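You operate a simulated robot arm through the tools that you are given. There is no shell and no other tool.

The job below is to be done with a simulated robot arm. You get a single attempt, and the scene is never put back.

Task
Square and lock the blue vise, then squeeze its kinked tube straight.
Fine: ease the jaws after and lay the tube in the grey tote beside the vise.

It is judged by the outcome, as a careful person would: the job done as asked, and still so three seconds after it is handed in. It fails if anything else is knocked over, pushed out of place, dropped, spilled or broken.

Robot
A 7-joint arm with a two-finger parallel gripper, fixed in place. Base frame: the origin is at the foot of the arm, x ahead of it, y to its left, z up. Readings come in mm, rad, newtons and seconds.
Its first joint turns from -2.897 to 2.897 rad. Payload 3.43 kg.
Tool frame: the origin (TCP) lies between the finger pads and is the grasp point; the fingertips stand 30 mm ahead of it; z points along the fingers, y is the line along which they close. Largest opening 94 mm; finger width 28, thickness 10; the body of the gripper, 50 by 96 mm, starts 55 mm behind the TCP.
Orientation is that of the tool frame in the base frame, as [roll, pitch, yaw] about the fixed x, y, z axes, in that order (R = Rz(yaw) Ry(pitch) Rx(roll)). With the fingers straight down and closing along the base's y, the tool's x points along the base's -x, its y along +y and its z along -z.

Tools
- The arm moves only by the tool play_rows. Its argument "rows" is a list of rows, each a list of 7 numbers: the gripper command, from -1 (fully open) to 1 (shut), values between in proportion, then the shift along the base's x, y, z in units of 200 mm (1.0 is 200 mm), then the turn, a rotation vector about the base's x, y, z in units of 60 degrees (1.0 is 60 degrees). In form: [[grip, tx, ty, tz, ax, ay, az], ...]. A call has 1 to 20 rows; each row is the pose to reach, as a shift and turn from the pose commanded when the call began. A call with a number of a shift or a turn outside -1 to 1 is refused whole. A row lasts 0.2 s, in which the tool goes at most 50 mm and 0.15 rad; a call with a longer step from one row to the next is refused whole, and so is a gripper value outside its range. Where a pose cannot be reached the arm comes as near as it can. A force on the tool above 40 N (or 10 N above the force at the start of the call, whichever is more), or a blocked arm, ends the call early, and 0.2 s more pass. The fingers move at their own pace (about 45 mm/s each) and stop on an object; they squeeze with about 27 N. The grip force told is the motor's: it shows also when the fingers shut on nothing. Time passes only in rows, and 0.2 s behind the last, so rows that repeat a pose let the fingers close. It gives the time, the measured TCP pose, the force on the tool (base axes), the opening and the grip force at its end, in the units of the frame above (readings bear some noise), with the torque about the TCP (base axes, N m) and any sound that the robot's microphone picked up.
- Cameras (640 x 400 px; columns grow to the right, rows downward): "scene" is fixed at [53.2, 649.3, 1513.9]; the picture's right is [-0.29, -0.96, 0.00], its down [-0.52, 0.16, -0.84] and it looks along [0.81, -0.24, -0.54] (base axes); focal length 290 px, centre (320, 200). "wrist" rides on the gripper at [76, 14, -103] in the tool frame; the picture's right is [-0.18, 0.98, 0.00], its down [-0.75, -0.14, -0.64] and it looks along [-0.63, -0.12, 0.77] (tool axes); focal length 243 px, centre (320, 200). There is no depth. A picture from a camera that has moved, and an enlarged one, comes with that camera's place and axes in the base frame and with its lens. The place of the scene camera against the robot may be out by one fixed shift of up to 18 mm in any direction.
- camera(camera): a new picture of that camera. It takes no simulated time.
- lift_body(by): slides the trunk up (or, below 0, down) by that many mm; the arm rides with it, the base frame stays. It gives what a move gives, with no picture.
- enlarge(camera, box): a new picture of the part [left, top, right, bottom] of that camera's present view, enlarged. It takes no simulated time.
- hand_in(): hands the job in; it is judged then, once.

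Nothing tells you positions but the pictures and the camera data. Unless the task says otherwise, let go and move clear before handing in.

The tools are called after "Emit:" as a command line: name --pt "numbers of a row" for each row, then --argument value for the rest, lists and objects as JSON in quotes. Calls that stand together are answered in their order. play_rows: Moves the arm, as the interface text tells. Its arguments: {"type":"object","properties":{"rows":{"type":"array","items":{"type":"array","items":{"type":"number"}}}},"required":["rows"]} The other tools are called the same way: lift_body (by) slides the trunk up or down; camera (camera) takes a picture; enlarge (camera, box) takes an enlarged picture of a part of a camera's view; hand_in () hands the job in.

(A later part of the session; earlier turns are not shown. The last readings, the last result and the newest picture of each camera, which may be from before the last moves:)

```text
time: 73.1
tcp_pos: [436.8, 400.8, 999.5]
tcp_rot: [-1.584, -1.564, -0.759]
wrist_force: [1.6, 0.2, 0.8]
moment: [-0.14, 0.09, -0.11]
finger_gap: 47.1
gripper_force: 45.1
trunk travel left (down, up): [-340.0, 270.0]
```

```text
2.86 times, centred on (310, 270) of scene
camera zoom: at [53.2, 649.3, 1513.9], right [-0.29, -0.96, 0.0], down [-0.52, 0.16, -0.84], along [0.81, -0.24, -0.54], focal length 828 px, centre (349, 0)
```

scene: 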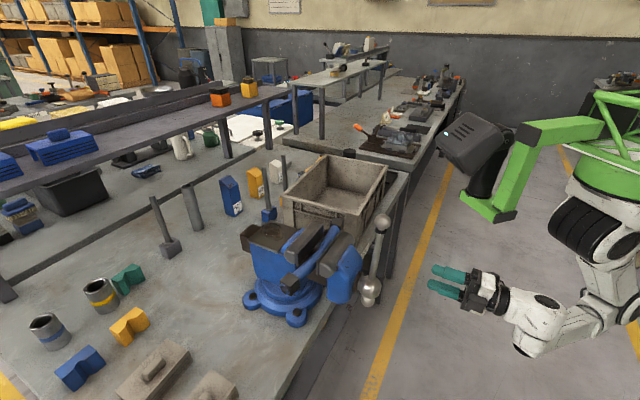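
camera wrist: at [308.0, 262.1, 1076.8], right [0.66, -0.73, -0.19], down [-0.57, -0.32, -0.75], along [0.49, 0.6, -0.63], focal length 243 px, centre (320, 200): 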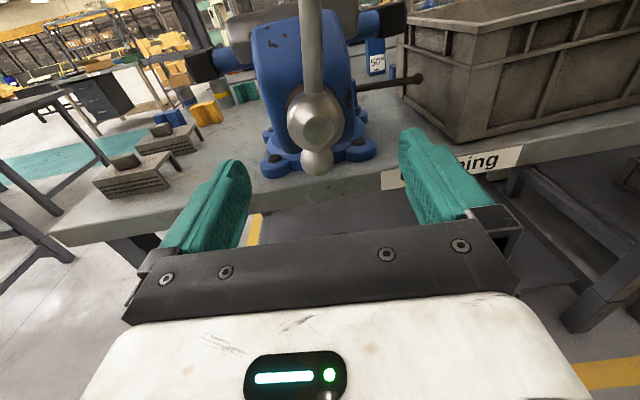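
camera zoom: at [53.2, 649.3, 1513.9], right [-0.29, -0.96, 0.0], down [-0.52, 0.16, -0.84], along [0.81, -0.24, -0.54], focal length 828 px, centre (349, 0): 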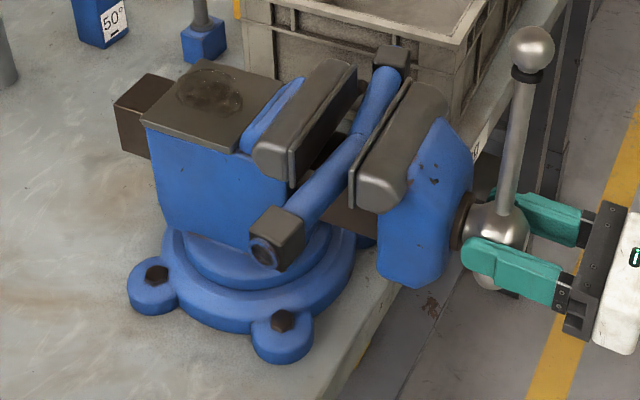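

Emit:
play_rows --pt "1 -0.014 0.013 0 0 0 -0.0155" --pt "1 -0.028 0.026 0 0 0 -0.031" --pt "1 -0.042 0.039 0 0 0 -0.0465" --pt "1 -0.056 0.052 0 0 0 -0.062" --pt "1 -0.056 0.052 0 0 0 -0.062"

Emit:
enlarge --camera "scene" --box '[220, 200, 400, 340]'

```text
time: 74.3
tcp_pos: [426.1, 411.1, 999.8]
tcp_rot: [-1.512, -1.565, -0.897]
wrist_force: [12.5, 6.1, 6.1]
moment: [-0.65, 0.65, -0.44]
finger_gap: 47.1
gripper_force: 44.7
trunk travel left (down, up): [-340.0, 270.0]
```

```text
2.86 times, centred on (310, 270) of scene
camera zoom: at [53.2, 649.3, 1513.9], right [-0.29, -0.96, 0.0], down [-0.52, 0.16, -0.84], along [0.81, -0.24, -0.54], focal length 828 px, centre (349, 0)
```

zoom: 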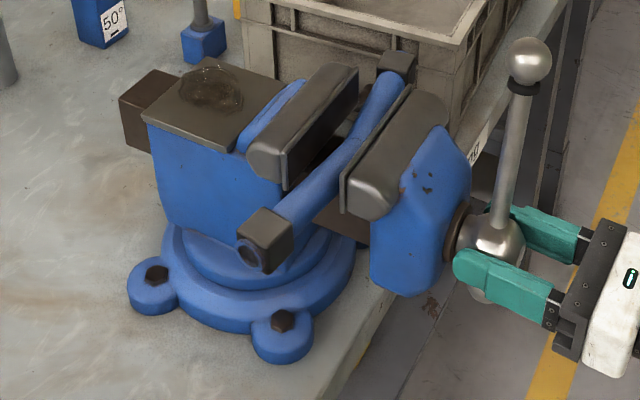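

The tube now sits just past the earlier reading, at about 135–136°, so the vise is square again. I'll release the hub, back away and begin rolling the wrist for a vertical-tool push on the lever.

Emit:
play_rows --pt "0.3 0 0 0 0 0 0" --pt "-0.5 0 0 0 0 0 0" --pt "-1 0 0 0 0 0 0" --pt "-1 0 0 0 0 0 0" --pt "-1 -0.12 -0.12 0 0 0 0" --pt "-1 -0.24 -0.24 0 0 0 0" --pt "-1 -0.36 -0.36 0 0 0 0" --pt "-1 -0.48 -0.48 0 0.1 0.1 0" --pt "-1 -0.52 -0.52 0 0.2 0.2 0" --pt "-1 -0.52 -0.52 0 0.3 0.3 0" --pt "-1 -0.52 -0.52 0 0.4 0.4 0" --pt "-1 -0.52 -0.52 0 0.5 0.5 0" --pt "-1 -0.52 -0.52 0 0.6 0.6 0" --pt "-1 -0.52 -0.52 0 0.7 0.7 0"

Emit:
lift_body --by 265

Emit:
enlarge --camera "scene" --box '[220, 200, 400, 340]'

```text
time: 77.3
tcp_pos: [320.1, 307.3, 1000.3]
tcp_rot: [-1.621, -0.525, -0.785]
wrist_force: [0.0, 0.8, -0.3]
moment: [0.01, -0.03, 0.01]
finger_gap: 94.0
gripper_force: 0.2
trunk travel left (down, up): [-340.0, 270.0]
```

```text
time: 80.0
tcp_pos: [320.3, 307.8, 1264.6]
tcp_rot: [-1.62, -0.53, -0.785]
wrist_force: [-0.7, -0.3, 0.6]
moment: [-0.02, -0.01, -0.01]
finger_gap: 94.1
gripper_force: 0.1
trunk travel left (down, up): [-605.0, 5.0]
```

```text
2.86 times, centred on (310, 270) of scene
camera zoom: at [53.2, 649.3, 1513.9], right [-0.29, -0.96, 0.0], down [-0.52, 0.16, -0.84], along [0.81, -0.24, -0.54], focal length 828 px, centre (349, 0)
```

zoom: 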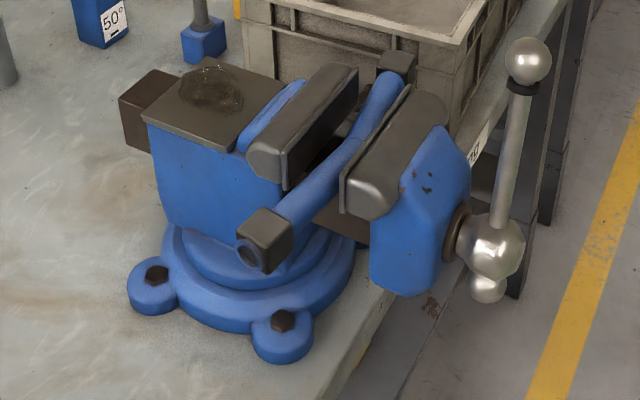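

The vise is holding square. Now I'll pitch the tool down to vertical.

Emit:
play_rows --pt "0 0 0 0 -0.1 0.1 0" --pt "0 0 0 0 -0.2 0.2 0" --pt "0 0 0 0 -0.3 0.3 0" --pt "0 0 0 0 -0.4 0.4 0" --pt "0 0 0 0 -0.5 0.5 0" --pt "0 0 0 0 -0.6 0.6 0" --pt "0 0 0 0 -0.7 0.7 0"

Emit:
play_rows --pt "0.5 0 0 0 -0.1 0.1 0" --pt "1 0 0 0 -0.2 0.2 0" --pt "1 0 0 0 -0.3 0.3 0" --pt "1 0 0 0 -0.36 0.36 0"

```text
time: 81.3
tcp_pos: [306.6, 305.8, 1267.6]
tcp_rot: [-2.385, -0.574, -0.284]
wrist_force: [-0.3, 0.9, 0.7]
moment: [0.01, 0.01, -0.04]
finger_gap: 47.0
gripper_force: 0.0
trunk travel left (down, up): [-605.0, 5.0]
stopped in row 6: the arm was blocked; the commanded pose is now the measured one
```

```text
time: 81.9
tcp_pos: [297.4, 305.1, 1264.8]
tcp_rot: [-2.549, -0.689, -0.068]
wrist_force: [-0.7, 0.5, -1.5]
moment: [-0.04, 0.0, -0.01]
finger_gap: 0.8
gripper_force: 0.0
trunk travel left (down, up): [-605.0, 5.0]
stopped in row 2: the arm was blocked; the commanded pose is now the measured one
```

The arm was blocked while pitching, probably a joint limit or self-contact in this folded pose. I'll look before moving further.

Emit:
camera --camera "scene"

Emit:
camera --camera "wrist"

```text
taken
```

scene: 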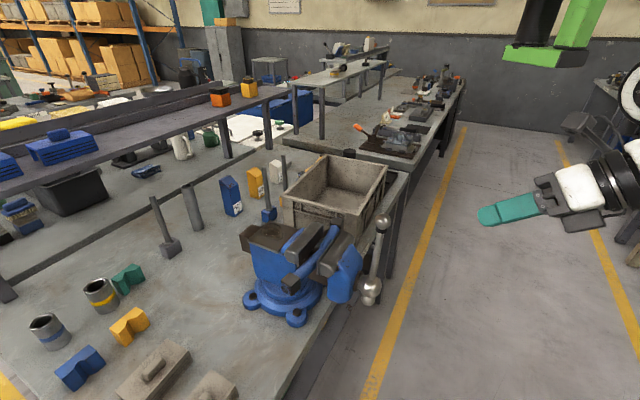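

```text
taken
camera wrist: at [302.9, 236.9, 1372.0], right [0.15, -0.83, -0.54], down [-0.98, -0.18, -0.01], along [-0.09, 0.53, -0.84], focal length 243 px, centre (320, 200)
```

wrist: 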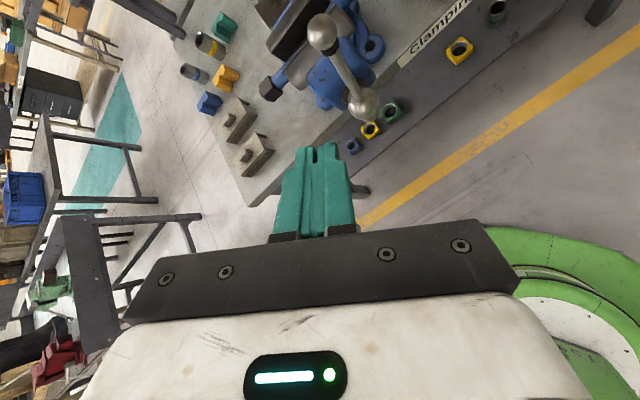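

The gripper looks crowded against the robot's own green trunk, so I'll shift outward before finishing the pitch.

Emit:
play_rows --pt "1 0.12 0 0.02 0 0 0" --pt "1 0.26 0 0.04 0 0 0" --pt "1 0.42 0 0.06 0 0 0" --pt "1 0.6 0 0.06 0 0 0"

```text
time: 82.6
tcp_pos: [313.5, 309.3, 1274.9]
tcp_rot: [-2.551, -0.817, 0.139]
wrist_force: [-0.3, 0.2, -0.1]
moment: [0.0, 0.0, -0.02]
finger_gap: 0.0
gripper_force: 27.0
out of reach, approached as far as the arm can: row 3
trunk travel left (down, up): [-605.0, 5.0]
stopped in row 3: the arm was blocked; the commanded pose is now the measured one
```

The wrist is drifting against a joint limit near the camera-up roll. I'll roll the tool about its own axis back toward the camera-sideways orientation that worked before.

Emit:
play_rows --pt "1 0 0 0 0.07 0.085 -0.077" --pt "1 0 0 0 0.14 0.17 -0.154" --pt "1 0 0 0 0.21 0.255 -0.23" --pt "1 0 0 0 0.28 0.34 -0.308" --pt "1 0 0 0 0.35 0.425 -0.385" --pt "1 0 0 0 0.42 0.51 -0.462" --pt "1 0 0 0 0.49 0.595 -0.54"

Emit:
camera --camera "scene"

```text
time: 84.4
tcp_pos: [340.6, 311.5, 1281.7]
tcp_rot: [-2.088, -0.18, -0.674]
wrist_force: [0.1, -0.4, -0.4]
moment: [-0.01, 0.01, -0.01]
finger_gap: 0.1
gripper_force: 27.2
trunk travel left (down, up): [-605.0, 5.0]
stopped in row 7: the arm was blocked; the commanded pose is now the measured one
```

```text
taken
```

scene: 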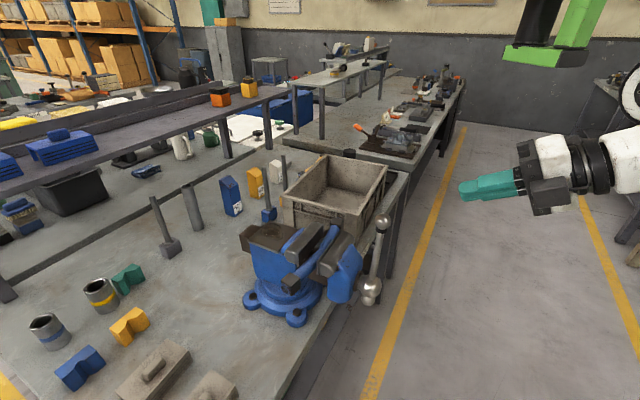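

The orientation is back in the range that worked before. I'll continue pitching to vertical while easing outward.

Emit:
play_rows --pt "1 0.02 0.02 -0.02 -0.1 0.1 0" --pt "1 0.05 0.02 -0.02 -0.2 0.2 0" --pt "1 0.08 0.02 -0.02 -0.3 0.3 0" --pt "1 0.12 0.02 -0.02 -0.4 0.4 0" --pt "1 0.16 0.02 -0.02 -0.5 0.5 0" --pt "1 0.2 0.02 -0.02 -0.6 0.6 0" --pt "1 0.24 0.02 -0.02 -0.7 0.7 0"

```text
time: 85.0
tcp_pos: [312.4, 317.0, 1279.8]
tcp_rot: [-2.191, -0.34, -0.464]
wrist_force: [-0.2, 0.6, 0.3]
moment: [0.03, 0.02, 0.02]
finger_gap: 0.0
gripper_force: 26.5
trunk travel left (down, up): [-605.0, 5.0]
stopped in row 2: the arm was blocked; the commanded pose is now the measured one
```

Still blocked in this folded region. I'll extend outward first, toward the tote side of the aisle and well above the handle, before pitching.

Emit:
play_rows --pt "1 0.1 -0.05 -0.03 0 0 0" --pt "1 0.2 -0.1 -0.06 0 0 0" --pt "1 0.35 -0.17 -0.1 0 0 0" --pt "1 0.5 -0.24 -0.14 0 0 0" --pt "1 0.65 -0.3 -0.18 0 0 0"

Emit:
camera --camera "scene"

Emit:
camera --camera "wrist"

```text
time: 85.7
tcp_pos: [353.3, 323.5, 1273.1]
tcp_rot: [-2.078, -0.497, -0.469]
wrist_force: [-0.5, -0.2, -0.1]
moment: [0.01, 0.02, 0.0]
finger_gap: 0.0
gripper_force: 27.7
out of reach, approached as far as the arm can: row 1, 2, 3
trunk travel left (down, up): [-605.0, 5.0]
stopped in row 3: the arm was blocked; the commanded pose is now the measured one
```

```text
taken
```

scene: 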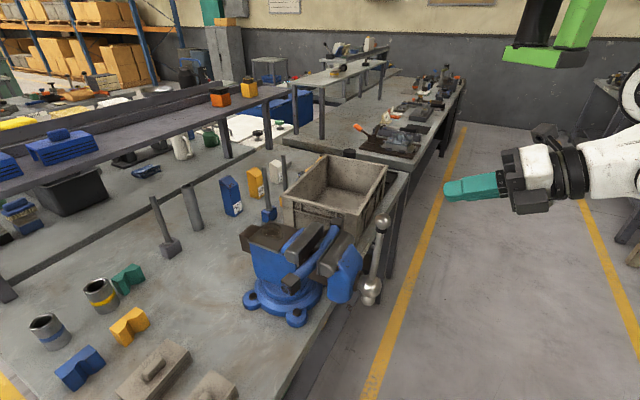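

```text
taken
camera wrist: at [354.7, 217.8, 1342.8], right [0.01, -0.54, -0.84], down [-1.0, -0.05, 0.02], along [-0.05, 0.84, -0.54], focal length 243 px, centre (320, 200)
```

wrist: 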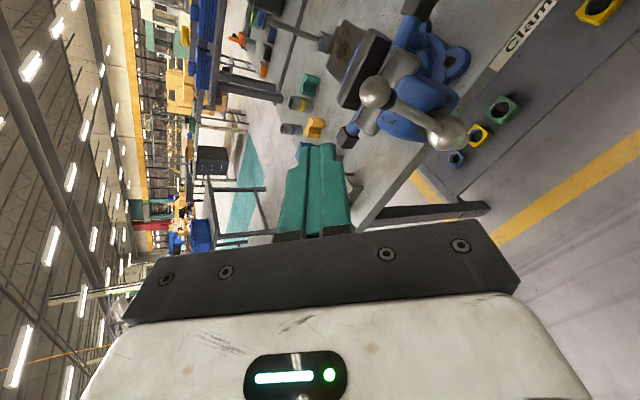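

The pose seems too high relative to the trunk. I'll bring the tool down about 120 mm in the free aisle space and try again.

Emit:
play_rows --pt "1 0 0 -0.15 0 0 0" --pt "1 0 -0.05 -0.3 0 0 0" --pt "1 0 -0.1 -0.45 0 0 0" --pt "1 0.05 -0.15 -0.6 0 0 0" --pt "1 0.1 -0.2 -0.7 0 0 0"

```text
time: 86.9
tcp_pos: [374.8, 285.5, 1132.6]
tcp_rot: [-2.079, -0.494, -0.47]
wrist_force: [-0.2, -0.1, -0.9]
moment: [-0.02, -0.01, 0.0]
finger_gap: 0.1
gripper_force: 27.2
trunk travel left (down, up): [-605.0, 5.0]
```

That freed it. Now I'll pitch to vertical while sliding toward the tote side of the aisle.

Emit:
play_rows --pt "1 0.05 -0.05 0 -0.1 0.09 0" --pt "1 0.1 -0.1 0 -0.2 0.18 0" --pt "1 0.16 -0.16 0 -0.3 0.27 0" --pt "1 0.22 -0.22 0 -0.4 0.36 0" --pt "1 0.28 -0.28 0 -0.5 0.45 0" --pt "1 0.34 -0.34 0 -0.6 0.54 0" --pt "1 0.4 -0.4 0 -0.7 0.63 0" --pt "1 0.46 -0.43 0 -0.8 0.72 0"

Emit:
camera --camera "scene"

```text
time: 88.0
tcp_pos: [337.2, 306.3, 1130.4]
tcp_rot: [-2.676, -0.524, 0.298]
wrist_force: [0.5, 0.4, -0.5]
moment: [0.03, 0.01, 0.0]
finger_gap: 0.2
gripper_force: 26.6
out of reach, approached as far as the arm can: row 2, 3, 4, 5
trunk travel left (down, up): [-605.0, 5.0]
stopped in row 5: the arm was blocked; the commanded pose is now the measured one
```

```text
taken
```

scene: 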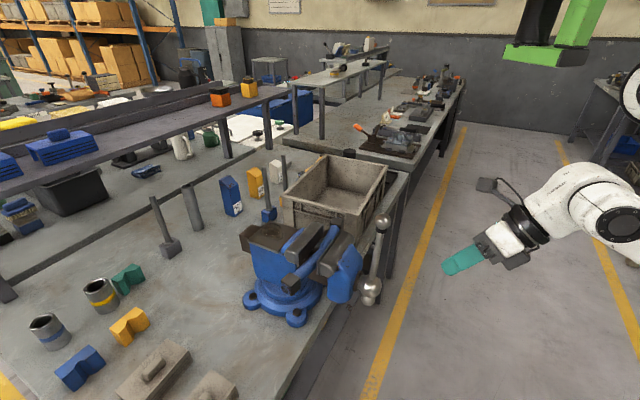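

The roll keeps drifting into a wrist limit. I'll roll the tool a good way about its own axis first, then finish pitching.

Emit:
play_rows --pt "1 0 0 0 0.041 0.078 -0.108" --pt "1 0 0 0 0.083 0.157 -0.217" --pt "1 0 0 0 0.124 0.235 -0.325" --pt "1 0 0 0 0.166 0.314 -0.433" --pt "1 0 0 0 0.207 0.392 -0.542" --pt "1 0 0 0 0.249 0.47 -0.65" --pt "1 0 0 0 0.29 0.549 -0.758"

```text
time: 89.6
tcp_pos: [336.9, 306.3, 1127.9]
tcp_rot: [-2.456, 0.08, -0.58]
wrist_force: [0.6, -0.2, 0.5]
moment: [-0.01, -0.01, 0.0]
finger_gap: 0.0
gripper_force: 27.0
trunk travel left (down, up): [-605.0, 5.0]
```

Good: that worked without drift. I'll roll another 60° the same way.

Emit:
play_rows --pt "1 0 0 0 0.041 0.078 -0.108" --pt "1 0 0 0 0.083 0.157 -0.217" --pt "1 0 0 0 0.124 0.235 -0.325" --pt "1 0 0 0 0.166 0.314 -0.433" --pt "1 0 0 0 0.207 0.392 -0.542" --pt "1 0 0 0 0.249 0.47 -0.65" --pt "1 0 0 0 0.29 0.549 -0.758"

Emit:
play_rows --pt "1 0 0 0 -0.12 0.063 0" --pt "1 0 0 0 -0.24 0.126 0" --pt "1 0 0 0 -0.36 0.19 0" --pt "1 0 0 0 -0.48 0.254 0" --pt "1 0 0 0 -0.56 0.297 0"

```text
time: 91.2
tcp_pos: [336.7, 305.8, 1127.2]
tcp_rot: [-2.815, 0.618, -1.527]
wrist_force: [0.8, 1.4, -0.2]
moment: [0.02, -0.01, 0.0]
finger_gap: 0.0
gripper_force: 26.8
trunk travel left (down, up): [-605.0, 5.0]
```

```text
time: 92.4
tcp_pos: [336.2, 306.4, 1127.9]
tcp_rot: [-3.133, 0.021, -1.629]
wrist_force: [0.3, 0.2, 0.5]
moment: [0.02, 0.03, -0.01]
finger_gap: 0.0
gripper_force: 27.2
trunk travel left (down, up): [-605.0, 5.0]
```

The tool is vertical again at (336,306,1128). I'll rise, pass round on the tote side of the handle, and view the lever from above.

Emit:
play_rows --pt "1 0.1 -0.1 0.12 0 0 -0.1" --pt "1 0.28 -0.2 0.24 0 0 -0.2" --pt "1 0.46 -0.3 0.36 0 0 -0.3" --pt "1 0.64 -0.4 0.4 0 0 -0.4" --pt "1 0.82 -0.4 0.4 0 0 -0.5" --pt "1 1 -0.36 0.4 0 0 -0.6" --pt "1 1 -0.2 0.4 0 0 -0.7"

Emit:
camera --camera "scene"

```text
time: 94.0
tcp_pos: [537.7, 266.3, 1206.9]
tcp_rot: [-3.128, 0.026, -2.368]
wrist_force: [0.7, -0.1, 0.3]
moment: [0.01, 0.06, -0.03]
finger_gap: 0.1
gripper_force: 27.1
trunk travel left (down, up): [-605.0, 5.0]
```

```text
taken
```

scene: 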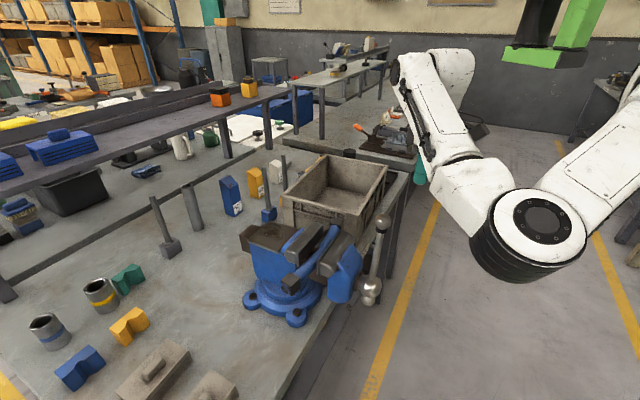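

Emit:
play_rows --pt "1 0.16 0.12 0 0 0 0" --pt "1 0.32 0.28 0 0 0 0" --pt "1 0.48 0.44 0 0 0 0" --pt "1 0.62 0.6 0 0 0 0" --pt "1 0.72 0.76 0 0 0 0" --pt "1 0.78 0.9 -0.05 0 0 0" --pt "1 0.78 1 -0.1 0 0 0"

Emit:
camera --camera "wrist"

Emit:
enlarge --camera "wrist" --box '[200, 40, 440, 230]'

Emit:
enlarge --camera "scene" --box '[260, 120, 480, 300]'

```text
time: 95.6
tcp_pos: [693.2, 467.4, 1188.3]
tcp_rot: [-3.133, 0.022, -2.365]
wrist_force: [0.6, -0.3, -0.6]
moment: [0.01, 0.0, 0.0]
finger_gap: 0.1
gripper_force: 27.3
out of reach, approached as far as the arm can: row 3, 4
trunk travel left (down, up): [-605.0, 5.0]
```

```text
taken
camera wrist: at [626.0, 424.3, 1288.4], right [-0.56, 0.83, 0.0], down [0.62, 0.42, 0.66], along [0.55, 0.37, -0.75], focal length 243 px, centre (320, 200)
```

wrist: 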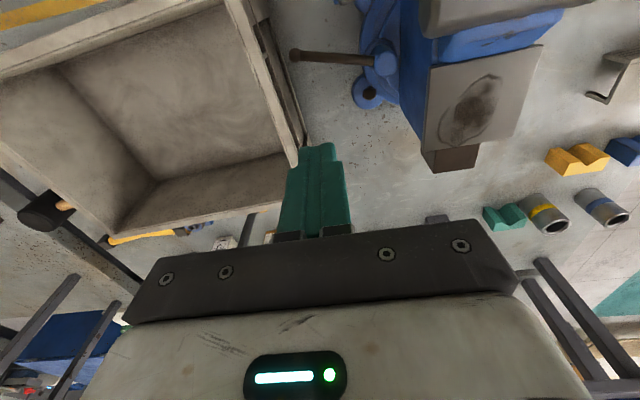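

```text
2.11 times, centred on (320, 135) of wrist
camera zoom: at [626.0, 424.3, 1288.4], right [-0.56, 0.83, 0.0], down [0.62, 0.42, 0.66], along [0.55, 0.37, -0.75], focal length 511 px, centre (320, 337)
```

zoom: 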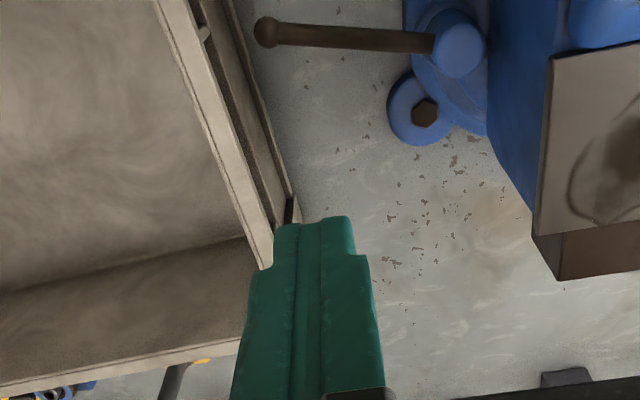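

```text
2.22 times, centred on (370, 210) of scene
camera zoom: at [53.2, 649.3, 1513.9], right [-0.29, -0.96, 0.0], down [-0.52, 0.16, -0.84], along [0.81, -0.24, -0.54], focal length 644 px, centre (209, 178)
```

zoom: 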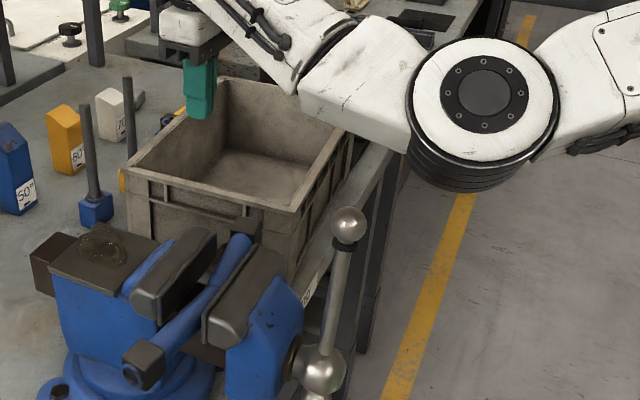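

The lever lies at about −60°, from boss (639,530) to tip (696,433). I'll descend with closed fingers on its bench side, tilted slightly away from the tube, to push it clockwise near the boss.

Emit:
play_rows --pt "1 0.02 0.09 -0.1 -0.04 0.04 0" --pt "1 0.043 0.18 -0.22 -0.08 0.08 0" --pt "1 0.043 0.18 -0.4 -0.118 0.118 0" --pt "1 0.043 0.18 -0.6 -0.118 0.118 0" --pt "1 0.043 0.18 -0.8 -0.118 0.118 0" --pt "1 0.043 0.18 -0.95 -0.118 0.118 0"

Emit:
camera --camera "wrist"

Emit:
enlarge --camera "scene" --box '[260, 120, 480, 300]'

```text
time: 97.0
tcp_pos: [699.5, 500.4, 997.5]
tcp_rot: [-3.131, -0.15, -2.362]
wrist_force: [0.3, 0.1, 0.4]
moment: [0.0, 0.0, -0.01]
finger_gap: 0.0
gripper_force: 26.8
trunk travel left (down, up): [-605.0, 5.0]
```

```text
taken
camera wrist: at [646.2, 469.9, 1109.4], right [-0.56, 0.83, -0.04], down [0.69, 0.49, 0.52], along [0.45, 0.27, -0.85], focal length 243 px, centre (320, 200)
```

wrist: 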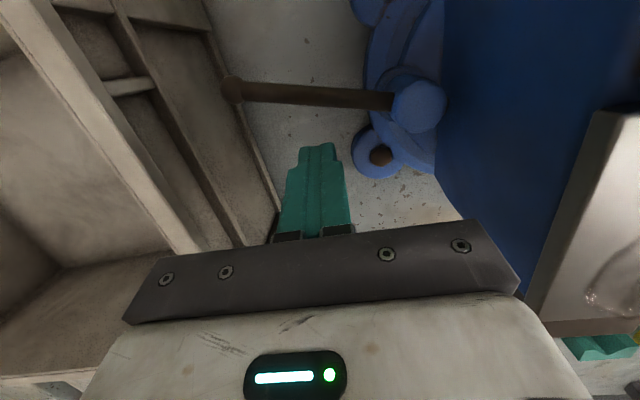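

```text
2.22 times, centred on (370, 210) of scene
camera zoom: at [53.2, 649.3, 1513.9], right [-0.29, -0.96, 0.0], down [-0.52, 0.16, -0.84], along [0.81, -0.24, -0.54], focal length 644 px, centre (209, 178)
```

zoom: 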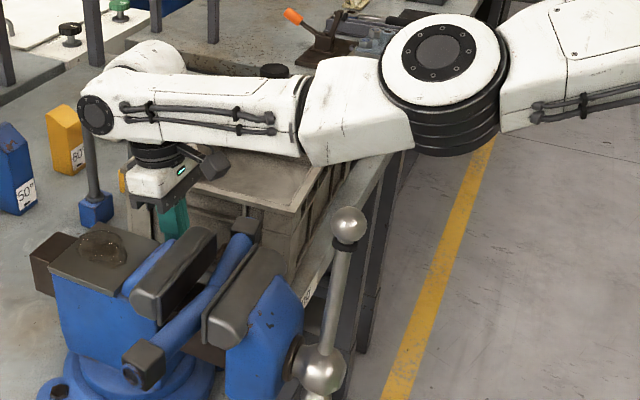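

I have a clear view of the lever and the arm's elbow is well out of the way. I'll descend the last 32 mm and push gently toward the aisle.

Emit:
play_rows --pt "1 0 0 -0.08 0 0 0" --pt "1 0 0 -0.16 0 0 0" --pt "1 -0.018 -0.018 -0.16 0 0 0" --pt "1 -0.036 -0.036 -0.16 0 0 0" --pt "1 -0.054 -0.054 -0.16 0 0 0" --pt "1 -0.072 -0.072 -0.16 0 0 0" --pt "1 -0.09 -0.09 -0.16 0 0 0" --pt "1 -0.108 -0.108 -0.16 0 0 0"

Emit:
camera --camera "wrist"

Emit:
enlarge --camera "scene" --box '[220, 200, 400, 340]'

```text
time: 98.8
tcp_pos: [678.3, 479.3, 964.9]
tcp_rot: [-3.13, -0.151, -2.363]
wrist_force: [2.6, 1.5, 1.8]
moment: [0.06, -0.01, -0.02]
finger_gap: 0.1
gripper_force: 26.7
trunk travel left (down, up): [-605.0, 5.0]
```

```text
taken
camera wrist: at [625.5, 449.6, 1078.5], right [-0.56, 0.83, -0.04], down [0.69, 0.5, 0.52], along [0.45, 0.27, -0.85], focal length 243 px, centre (320, 200)
```

wrist: 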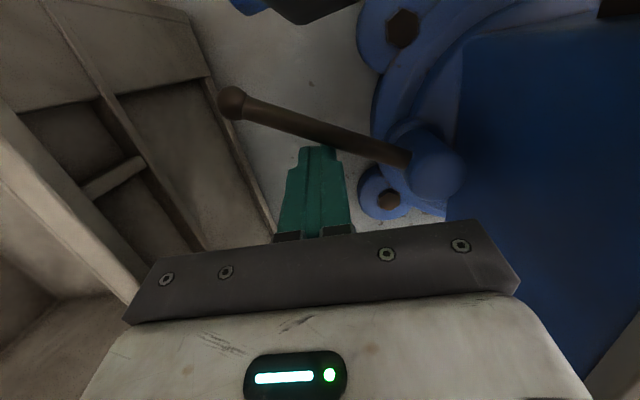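

```text
2.86 times, centred on (310, 270) of scene
camera zoom: at [53.2, 649.3, 1513.9], right [-0.29, -0.96, 0.0], down [-0.52, 0.16, -0.84], along [0.81, -0.24, -0.54], focal length 828 px, centre (349, 0)
```

zoom: 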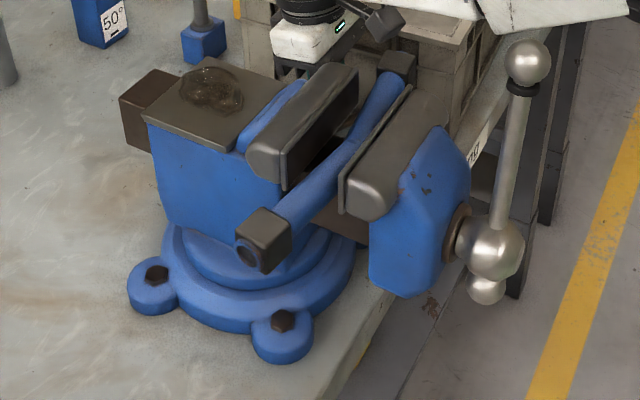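

The lever moves under about 3–4 N and the vise hasn't shifted. I'll continue pushing in small steps.

Emit:
play_rows --pt "1 -0.014 -0.014 0 0 0 0" --pt "1 -0.028 -0.028 0 0 0 0" --pt "1 -0.042 -0.042 0 0 0 0" --pt "1 -0.056 -0.056 0 0 0 0" --pt "1 -0.07 -0.07 0 0 0 0"

Emit:
camera --camera "wrist"

Emit:
enlarge --camera "scene" --box '[220, 200, 400, 340]'

```text
time: 100.0
tcp_pos: [667.0, 465.4, 966.3]
tcp_rot: [-3.132, -0.153, -2.365]
wrist_force: [2.8, 2.9, -0.8]
moment: [0.04, -0.08, -0.04]
finger_gap: 0.2
gripper_force: 27.1
trunk travel left (down, up): [-605.0, 5.0]
```

```text
taken
camera wrist: at [613.0, 435.9, 1078.2], right [-0.56, 0.83, -0.04], down [0.69, 0.49, 0.52], along [0.45, 0.27, -0.85], focal length 243 px, centre (320, 200)
```

wrist: 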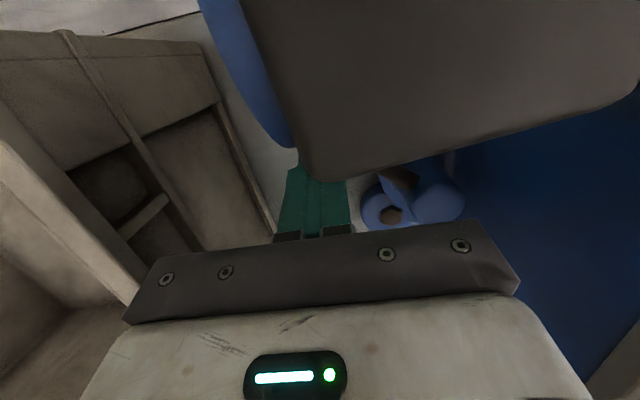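

```text
2.86 times, centred on (310, 270) of scene
camera zoom: at [53.2, 649.3, 1513.9], right [-0.29, -0.96, 0.0], down [-0.52, 0.16, -0.84], along [0.81, -0.24, -0.54], focal length 828 px, centre (349, 0)
```

zoom: 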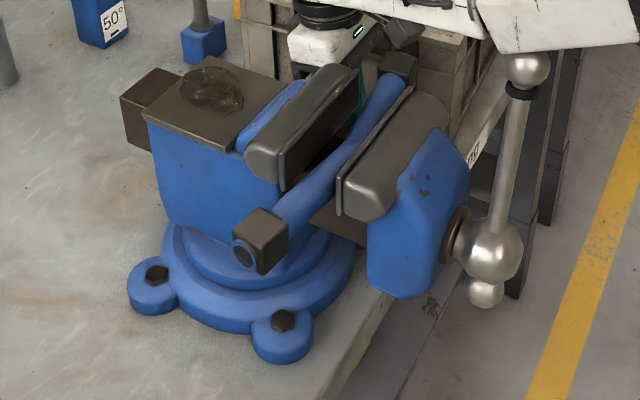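

The lever has swung to about −87° at a steady 4 N; the vise drifted back only around 1°. The camera is close above the tube's cap, so I'll tilt the tool another 15° toward the bench, which raises the camera, before continuing.

Emit:
play_rows --pt "1 0.01 0.01 0.02 -0.09 0.09 0" --pt "1 0.015 0.015 0.02 -0.177 0.177 0" --pt "1 0.015 0.015 0.01 -0.177 0.177 0"

Emit:
camera --camera "wrist"

Emit:
enlarge --camera "scene" --box '[280, 180, 400, 300]'

```text
time: 100.8
tcp_pos: [670.3, 468.1, 969.5]
tcp_rot: [-3.128, -0.349, -2.365]
wrist_force: [1.7, -0.9, -1.9]
moment: [0.01, -0.09, 0.03]
finger_gap: 0.0
gripper_force: 27.4
out of reach, approached as far as the arm can: row 2, 3
trunk travel left (down, up): [-605.0, 5.0]
```

```text
taken
camera wrist: at [632.1, 454.6, 1091.2], right [-0.57, 0.82, -0.08], down [0.76, 0.56, 0.35], along [0.33, 0.14, -0.94], focal length 243 px, centre (320, 200)
```

wrist: 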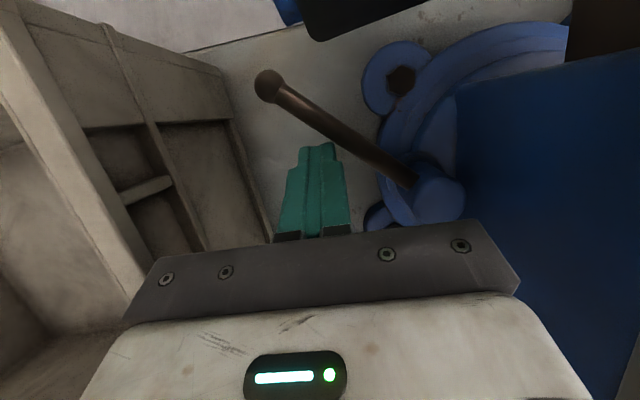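

```text
3.33 times, centred on (340, 240) of scene
camera zoom: at [53.2, 649.3, 1513.9], right [-0.29, -0.96, 0.0], down [-0.52, 0.16, -0.84], along [0.81, -0.24, -0.54], focal length 966 px, centre (253, 67)
```

zoom: 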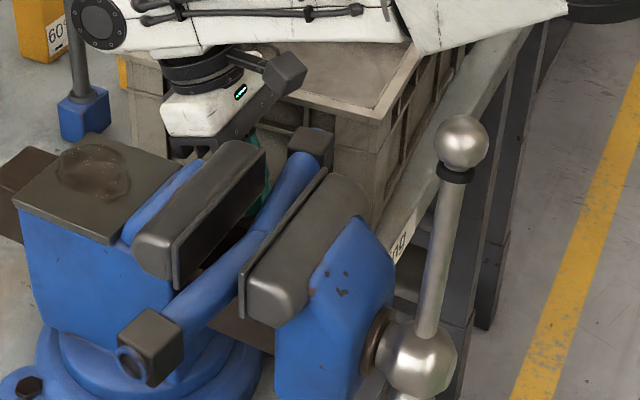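

The tilt raised the camera and the lever is in full view at about −88°. I'll continue along its arc another ~17°.

Emit:
play_rows --pt "1 -0.024 -0.01 0 0 0 0" --pt "1 -0.048 -0.018 0 0 0 0" --pt "1 -0.07 -0.024 0 0 0 0" --pt "1 -0.1 -0.03 0 0 0 0" --pt "1 -0.1 -0.03 0 0 0 0"

Emit:
camera --camera "wrist"

Emit:
enlarge --camera "scene" --box '[220, 200, 400, 340]'

```text
time: 102.0
tcp_pos: [648.0, 462.6, 967.5]
tcp_rot: [-3.129, -0.351, -2.365]
wrist_force: [-0.1, -0.6, 0.2]
moment: [-0.02, -0.01, -0.01]
finger_gap: 0.0
gripper_force: 26.4
trunk travel left (down, up): [-605.0, 5.0]
```

```text
taken
camera wrist: at [611.1, 449.6, 1089.2], right [-0.57, 0.82, -0.07], down [0.76, 0.56, 0.35], along [0.32, 0.14, -0.94], focal length 243 px, centre (320, 200)
```

wrist: 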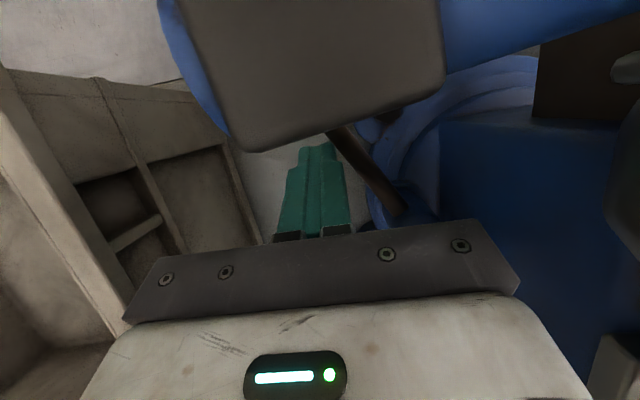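

```text
2.86 times, centred on (310, 270) of scene
camera zoom: at [53.2, 649.3, 1513.9], right [-0.29, -0.96, 0.0], down [-0.52, 0.16, -0.84], along [0.81, -0.24, -0.54], focal length 828 px, centre (349, 0)
```

zoom: 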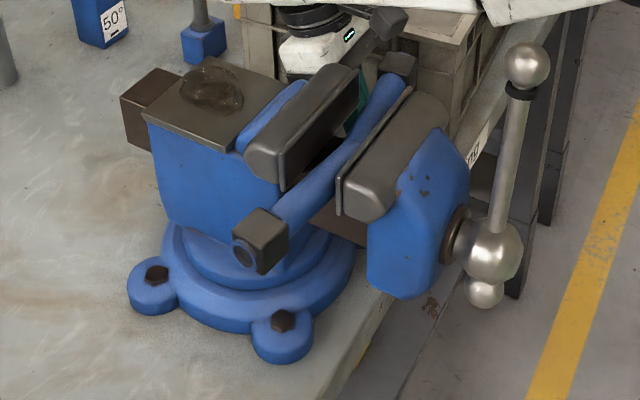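

The lever is at about −102°, moving freely, with the vise steady. I'll continue another 15°.

Emit:
play_rows --pt "1 -0.03 0 0 0 0 0" --pt "1 -0.055 0.002 0 0 0 0" --pt "1 -0.083 0.004 0 0 0 0" --pt "1 -0.105 0.004 0 0 0 0" --pt "1 -0.105 0.004 0 0 0 0"

Emit:
camera --camera "wrist"

Emit:
enlarge --camera "scene" --box '[220, 200, 400, 340]'

```text
time: 103.0
tcp_pos: [637.5, 463.4, 968.2]
tcp_rot: [-3.119, -0.332, -2.377]
wrist_force: [12.8, 3.8, -8.2]
moment: [0.16, -0.44, 0.02]
finger_gap: 0.0
gripper_force: 26.4
trunk travel left (down, up): [-605.0, 5.0]
stopped in row 4: the force on the tool passed its limit at 45 N (the readings are from after the stop); the commanded pose is now the measured one
```

```text
taken
camera wrist: at [597.8, 449.1, 1089.8], right [-0.56, 0.82, -0.08], down [0.75, 0.55, 0.36], along [0.34, 0.14, -0.93], focal length 243 px, centre (320, 200)
```

wrist: 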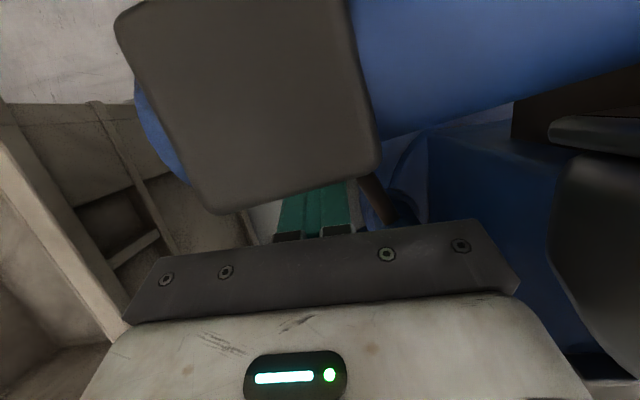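

```text
2.86 times, centred on (310, 270) of scene
camera zoom: at [53.2, 649.3, 1513.9], right [-0.29, -0.96, 0.0], down [-0.52, 0.16, -0.84], along [0.81, -0.24, -0.54], focal length 828 px, centre (349, 0)
```

zoom: 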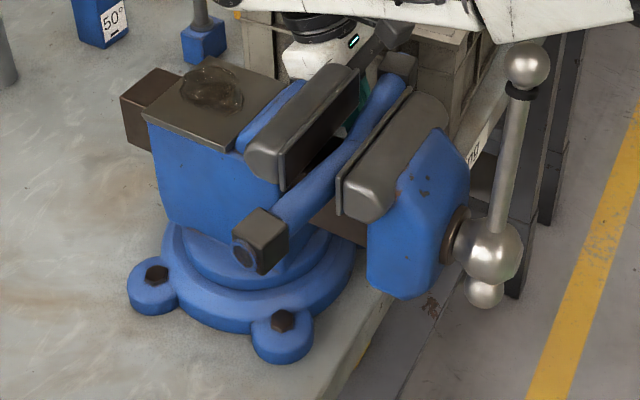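

The push met a firm stop at about 45 N and the vise did not turn, which suggests the lock has taken. I'll back off, rise clear, and inspect the lever.

Emit:
play_rows --pt "1 0.06 0.02 0 0 0 0" --pt "1 0.12 0.06 0 0 0 0" --pt "1 0.18 0.12 0.02 0 0 0" --pt "1 0.22 0.16 0.15 0 0 0" --pt "1 0.22 0.16 0.35 0 0 0" --pt "1 0.22 0.16 0.55 0 0 0" --pt "1 0.22 0.16 0.75 0 0 0" --pt "1 0.22 0.16 0.95 0 0 0"

Emit:
camera --camera "wrist"

Emit:
enlarge --camera "wrist" --box '[240, 0, 480, 200]'

```text
time: 104.8
tcp_pos: [678.0, 495.6, 1097.6]
tcp_rot: [-3.12, -0.336, -2.372]
wrist_force: [-0.7, 1.0, 0.6]
moment: [0.04, -0.01, 0.0]
finger_gap: 0.1
gripper_force: 26.5
out of reach, approached as far as the arm can: row 3, 4, 7, 8
trunk travel left (down, up): [-605.0, 5.0]
```

```text
taken
camera wrist: at [639.6, 481.9, 1219.7], right [-0.56, 0.82, -0.08], down [0.75, 0.55, 0.36], along [0.34, 0.14, -0.93], focal length 243 px, centre (320, 200)
```

wrist: 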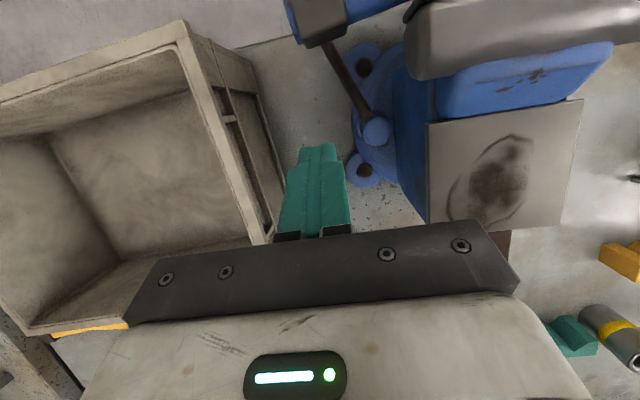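

```text
2.00 times, centred on (360, 100) of wrist
camera zoom: at [639.6, 481.9, 1219.7], right [-0.56, 0.82, -0.08], down [0.75, 0.55, 0.36], along [0.34, 0.14, -0.93], focal length 485 px, centre (240, 400)
```

zoom: 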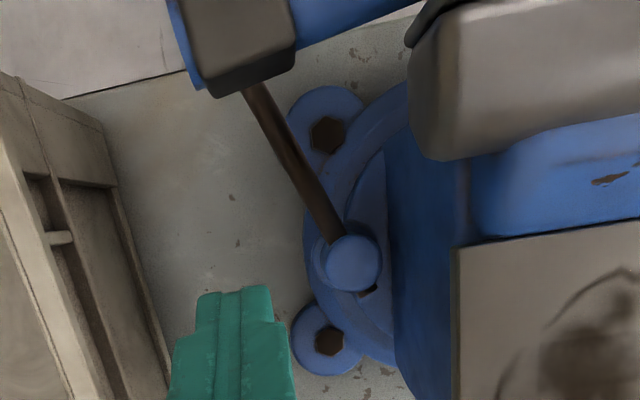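

The lever now points to about −111°, roughly 60° from where it started, against its stop, so the vise is locked. I'll rise higher over the vise to measure squareness precisely before squeezing.

Emit:
play_rows --pt "1 0 0 0.2 0.08 -0.08 0" --pt "1 0 0 0.4 0.16 -0.16 0" --pt "1 -0.1 0 0.6 0.23 -0.23 0" --pt "1 -0.2 0 0.75 0.23 -0.23 0" --pt "1 -0.25 0.05 0.85 0.23 -0.23 0"

Emit:
camera --camera "wrist"

Emit:
enlarge --camera "wrist" --box '[240, 0, 560, 200]'

```text
time: 106.0
tcp_pos: [635.1, 501.0, 1202.8]
tcp_rot: [-3.123, 0.009, -2.373]
wrist_force: [-0.4, -0.3, -0.3]
moment: [-0.02, -0.01, 0.04]
finger_gap: 0.2
gripper_force: 26.9
out of reach, approached as far as the arm can: row 1, 2, 3, 4, 5
trunk travel left (down, up): [-605.0, 5.0]
```

```text
taken
camera wrist: at [568.1, 460.1, 1303.6], right [-0.55, 0.83, -0.02], down [0.63, 0.43, 0.65], along [0.55, 0.35, -0.76], focal length 243 px, centre (320, 200)
```

wrist: 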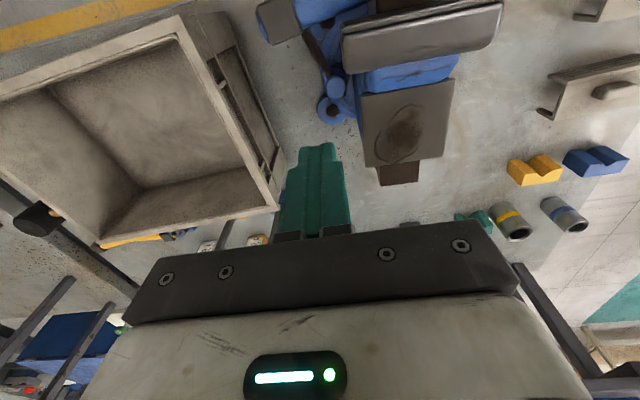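

```text
2.00 times, centred on (400, 100) of wrist
camera zoom: at [568.1, 460.1, 1303.6], right [-0.55, 0.83, -0.02], down [0.63, 0.43, 0.65], along [0.55, 0.35, -0.76], focal length 485 px, centre (160, 400)
```

zoom: 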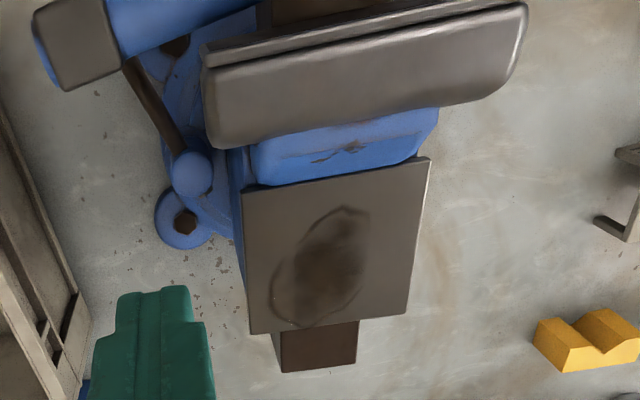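

The vise reads about 133–133.5° here against a base and bench direction of about 135°, so it was dragged roughly 1.5–2° while locking. I'll return to the aisle with the horizontal tool, both to test the lock at the hub and to trim the angle if needed.

Emit:
play_rows --pt "1 0 -0.1 0.1 0 0 0.13" --pt "1 -0.1 -0.2 0.2 0 0 0.26" --pt "1 -0.25 -0.3 0.28 0 0 0.39" --pt "1 -0.4 -0.4 0.33 0 0 0.52" --pt "1 -0.55 -0.5 0.33 0 0 0.65" --pt "1 -0.7 -0.6 0.33 0 0 0.78" --pt "1 -0.75 -0.62 0.33 0 0 0.91"

Emit:
camera --camera "scene"

```text
time: 107.6
tcp_pos: [482.7, 375.9, 1207.1]
tcp_rot: [-3.116, 0.003, -1.416]
wrist_force: [-0.6, -0.2, -0.8]
moment: [-0.02, 0.02, -0.04]
finger_gap: 0.1
gripper_force: 27.6
out of reach, approached as far as the arm can: row 1, 2, 3, 4, 5, 6, 7
trunk travel left (down, up): [-605.0, 5.0]
```

```text
taken
```

scene: 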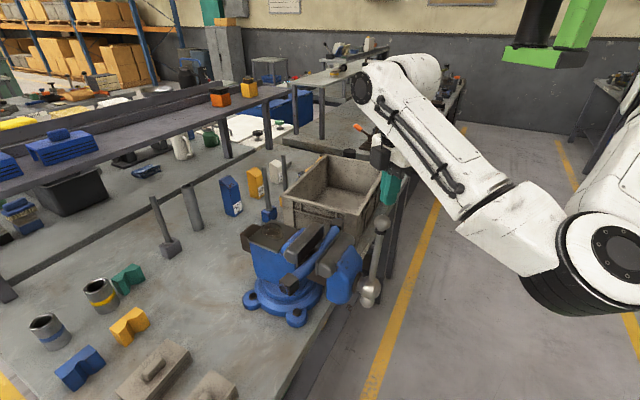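

The arm is limited to z 1207 here and near the handle ball, so I'll move sideways away from it first.

Emit:
play_rows --pt "1 0.02 -0.2 0 0 0 0" --pt "1 0 -0.4 0 0 0 0" --pt "1 -0.1 -0.6 0 0 0 0.1" --pt "1 -0.22 -0.7 0 0 0 0.2" --pt "1 -0.3 -0.72 0 0 0 0.3" --pt "1 -0.3 -0.72 -0.05 0 0 0.4" --pt "1 -0.3 -0.72 -0.1 0 0 0.5" --pt "1 -0.3 -0.72 -0.15 0 0 0.6"

Emit:
camera --camera "scene"

```text
time: 109.4
tcp_pos: [426.3, 231.0, 1178.5]
tcp_rot: [-3.124, 0.006, -0.792]
wrist_force: [0.1, -0.4, -0.7]
moment: [0.01, -0.02, -0.02]
finger_gap: 0.0
gripper_force: 27.4
trunk travel left (down, up): [-605.0, 5.0]
```

```text
taken
```

scene: 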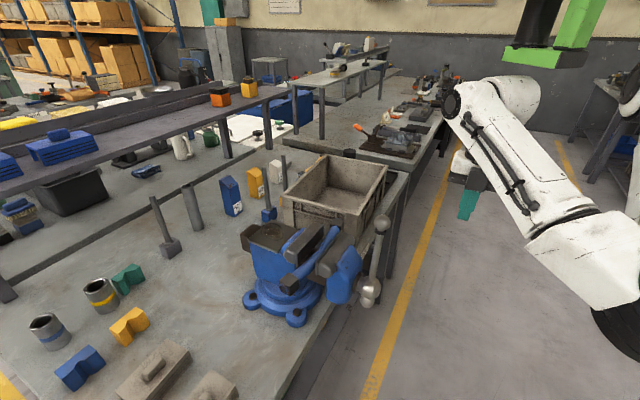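

Clear of the handle now, with yaw at −45°. I'll pitch up to horizontal.

Emit:
play_rows --pt "1 0 0 0 0.1 -0.1 0" --pt "1 0 0 0 0.2 -0.2 0" --pt "1 0 0 0 0.3 -0.3 0" --pt "1 0 0 0 0.4 -0.4 0" --pt "1 0 0 0 0.5 -0.5 0" --pt "1 0 0 0 0.6 -0.6 0" --pt "1 0 0 0 0.7 -0.7 0"

Emit:
play_rows --pt "1 0 0 0 0.1 -0.1 0" --pt "1 0 0 0 0.2 -0.2 0" --pt "1 0 0 0 0.3 -0.3 0" --pt "1 0 0 0 0.36 -0.36 0"

Emit:
camera --camera "scene"

```text
time: 110.5
tcp_pos: [494.6, 267.4, 1209.9]
tcp_rot: [-2.703, -0.012, -0.783]
wrist_force: [-0.8, 0.2, 0.6]
moment: [0.0, -0.04, -0.01]
finger_gap: 0.0
gripper_force: 26.9
out of reach, approached as far as the arm can: row 2, 3, 4, 5
trunk travel left (down, up): [-605.0, 5.0]
stopped in row 5: the arm was blocked; the commanded pose is now the measured one
```

```text
time: 111.5
tcp_pos: [488.8, 317.0, 1202.0]
tcp_rot: [-2.276, -0.038, -0.815]
wrist_force: [0.0, 0.1, -0.5]
moment: [0.0, 0.02, 0.04]
finger_gap: 0.0
gripper_force: 27.0
out of reach, approached as far as the arm can: row 1, 2, 3, 4
trunk travel left (down, up): [-605.0, 5.0]
```

```text
taken
```

scene: 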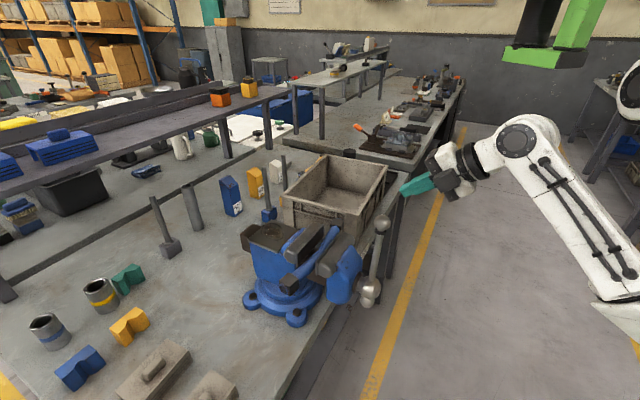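

The wrist can't fold far enough at this height and the tool is drifting toward the handle. I'll pull back toward the aisle and lower.

Emit:
play_rows --pt "1 0 -0.15 0 0 0 0" --pt "1 -0.05 -0.3 -0.1 0 0 0" --pt "1 -0.1 -0.45 -0.25 0 0 0" --pt "1 -0.15 -0.55 -0.4 0 0 0" --pt "1 -0.2 -0.6 -0.55 0 0 0" --pt "1 -0.25 -0.6 -0.7 0 0 0"

Emit:
camera --camera "scene"

```text
time: 112.9
tcp_pos: [449.8, 190.1, 1064.0]
tcp_rot: [-2.277, -0.039, -0.876]
wrist_force: [-4.4, 2.0, 0.9]
moment: [-0.12, -0.2, -0.27]
finger_gap: 0.0
gripper_force: 26.5
out of reach, approached as far as the arm can: row 1, 2, 3, 4, 5
trunk travel left (down, up): [-605.0, 5.0]
```

```text
taken
```

scene: 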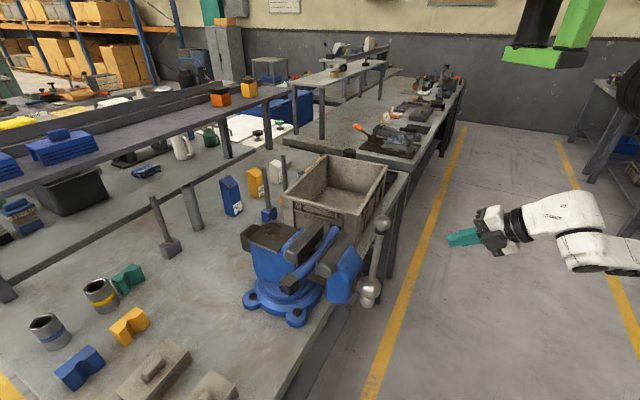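

That settled into a good posture. I'll finish the pitch to horizontal here.

Emit:
play_rows --pt "1 0 0 0 0.1 -0.1 0.01" --pt "1 0 0 0 0.2 -0.2 0.03" --pt "1 0 0 0 0.3 -0.3 0.05" --pt "1 0 0 0 0.4 -0.4 0.08" --pt "1 0 0 0 0.475 -0.475 0.08"

Emit:
camera --camera "wrist"

```text
refused: row 4 steps farther than a row can; nothing moved
```

```text
taken
camera wrist: at [431.1, 77.4, 1122.7], right [-0.59, -0.29, -0.76], down [-0.8, 0.34, 0.49], along [0.11, 0.9, -0.43], focal length 243 px, centre (320, 200)
```

wrist: 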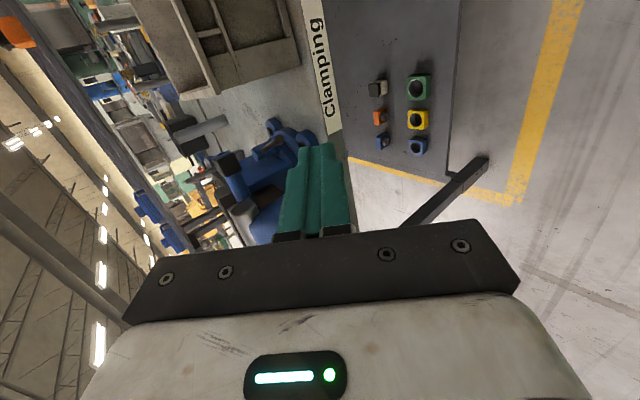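

Emit:
play_rows --pt "1 0 0 0 0.09 -0.09 0.015" --pt "1 0 0 0 0.18 -0.18 0.03" --pt "1 0 0 0 0.27 -0.27 0.045" --pt "1 0 0 0 0.36 -0.36 0.06" --pt "1 0 0 0 0.45 -0.45 0.08" --pt "1 0 0 0 0.48 -0.48 0.08"

Emit:
camera --camera "wrist"

```text
time: 114.3
tcp_pos: [437.8, 198.0, 1060.9]
tcp_rot: [-1.565, -0.042, -0.756]
wrist_force: [-0.9, 0.2, -0.2]
moment: [0.02, -0.01, -0.04]
finger_gap: 0.0
gripper_force: 27.1
trunk travel left (down, up): [-605.0, 5.0]
```

```text
taken
camera wrist: at [424.1, 72.1, 1050.0], right [-0.1, 0.1, -0.99], down [-0.99, 0.05, 0.11], along [0.06, 0.99, 0.1], focal length 243 px, centre (320, 200)
```

wrist: 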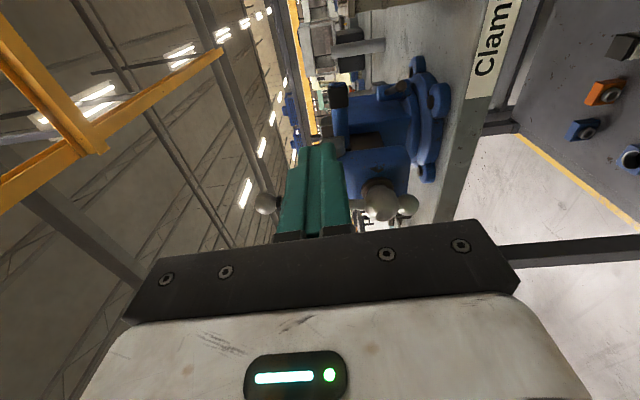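

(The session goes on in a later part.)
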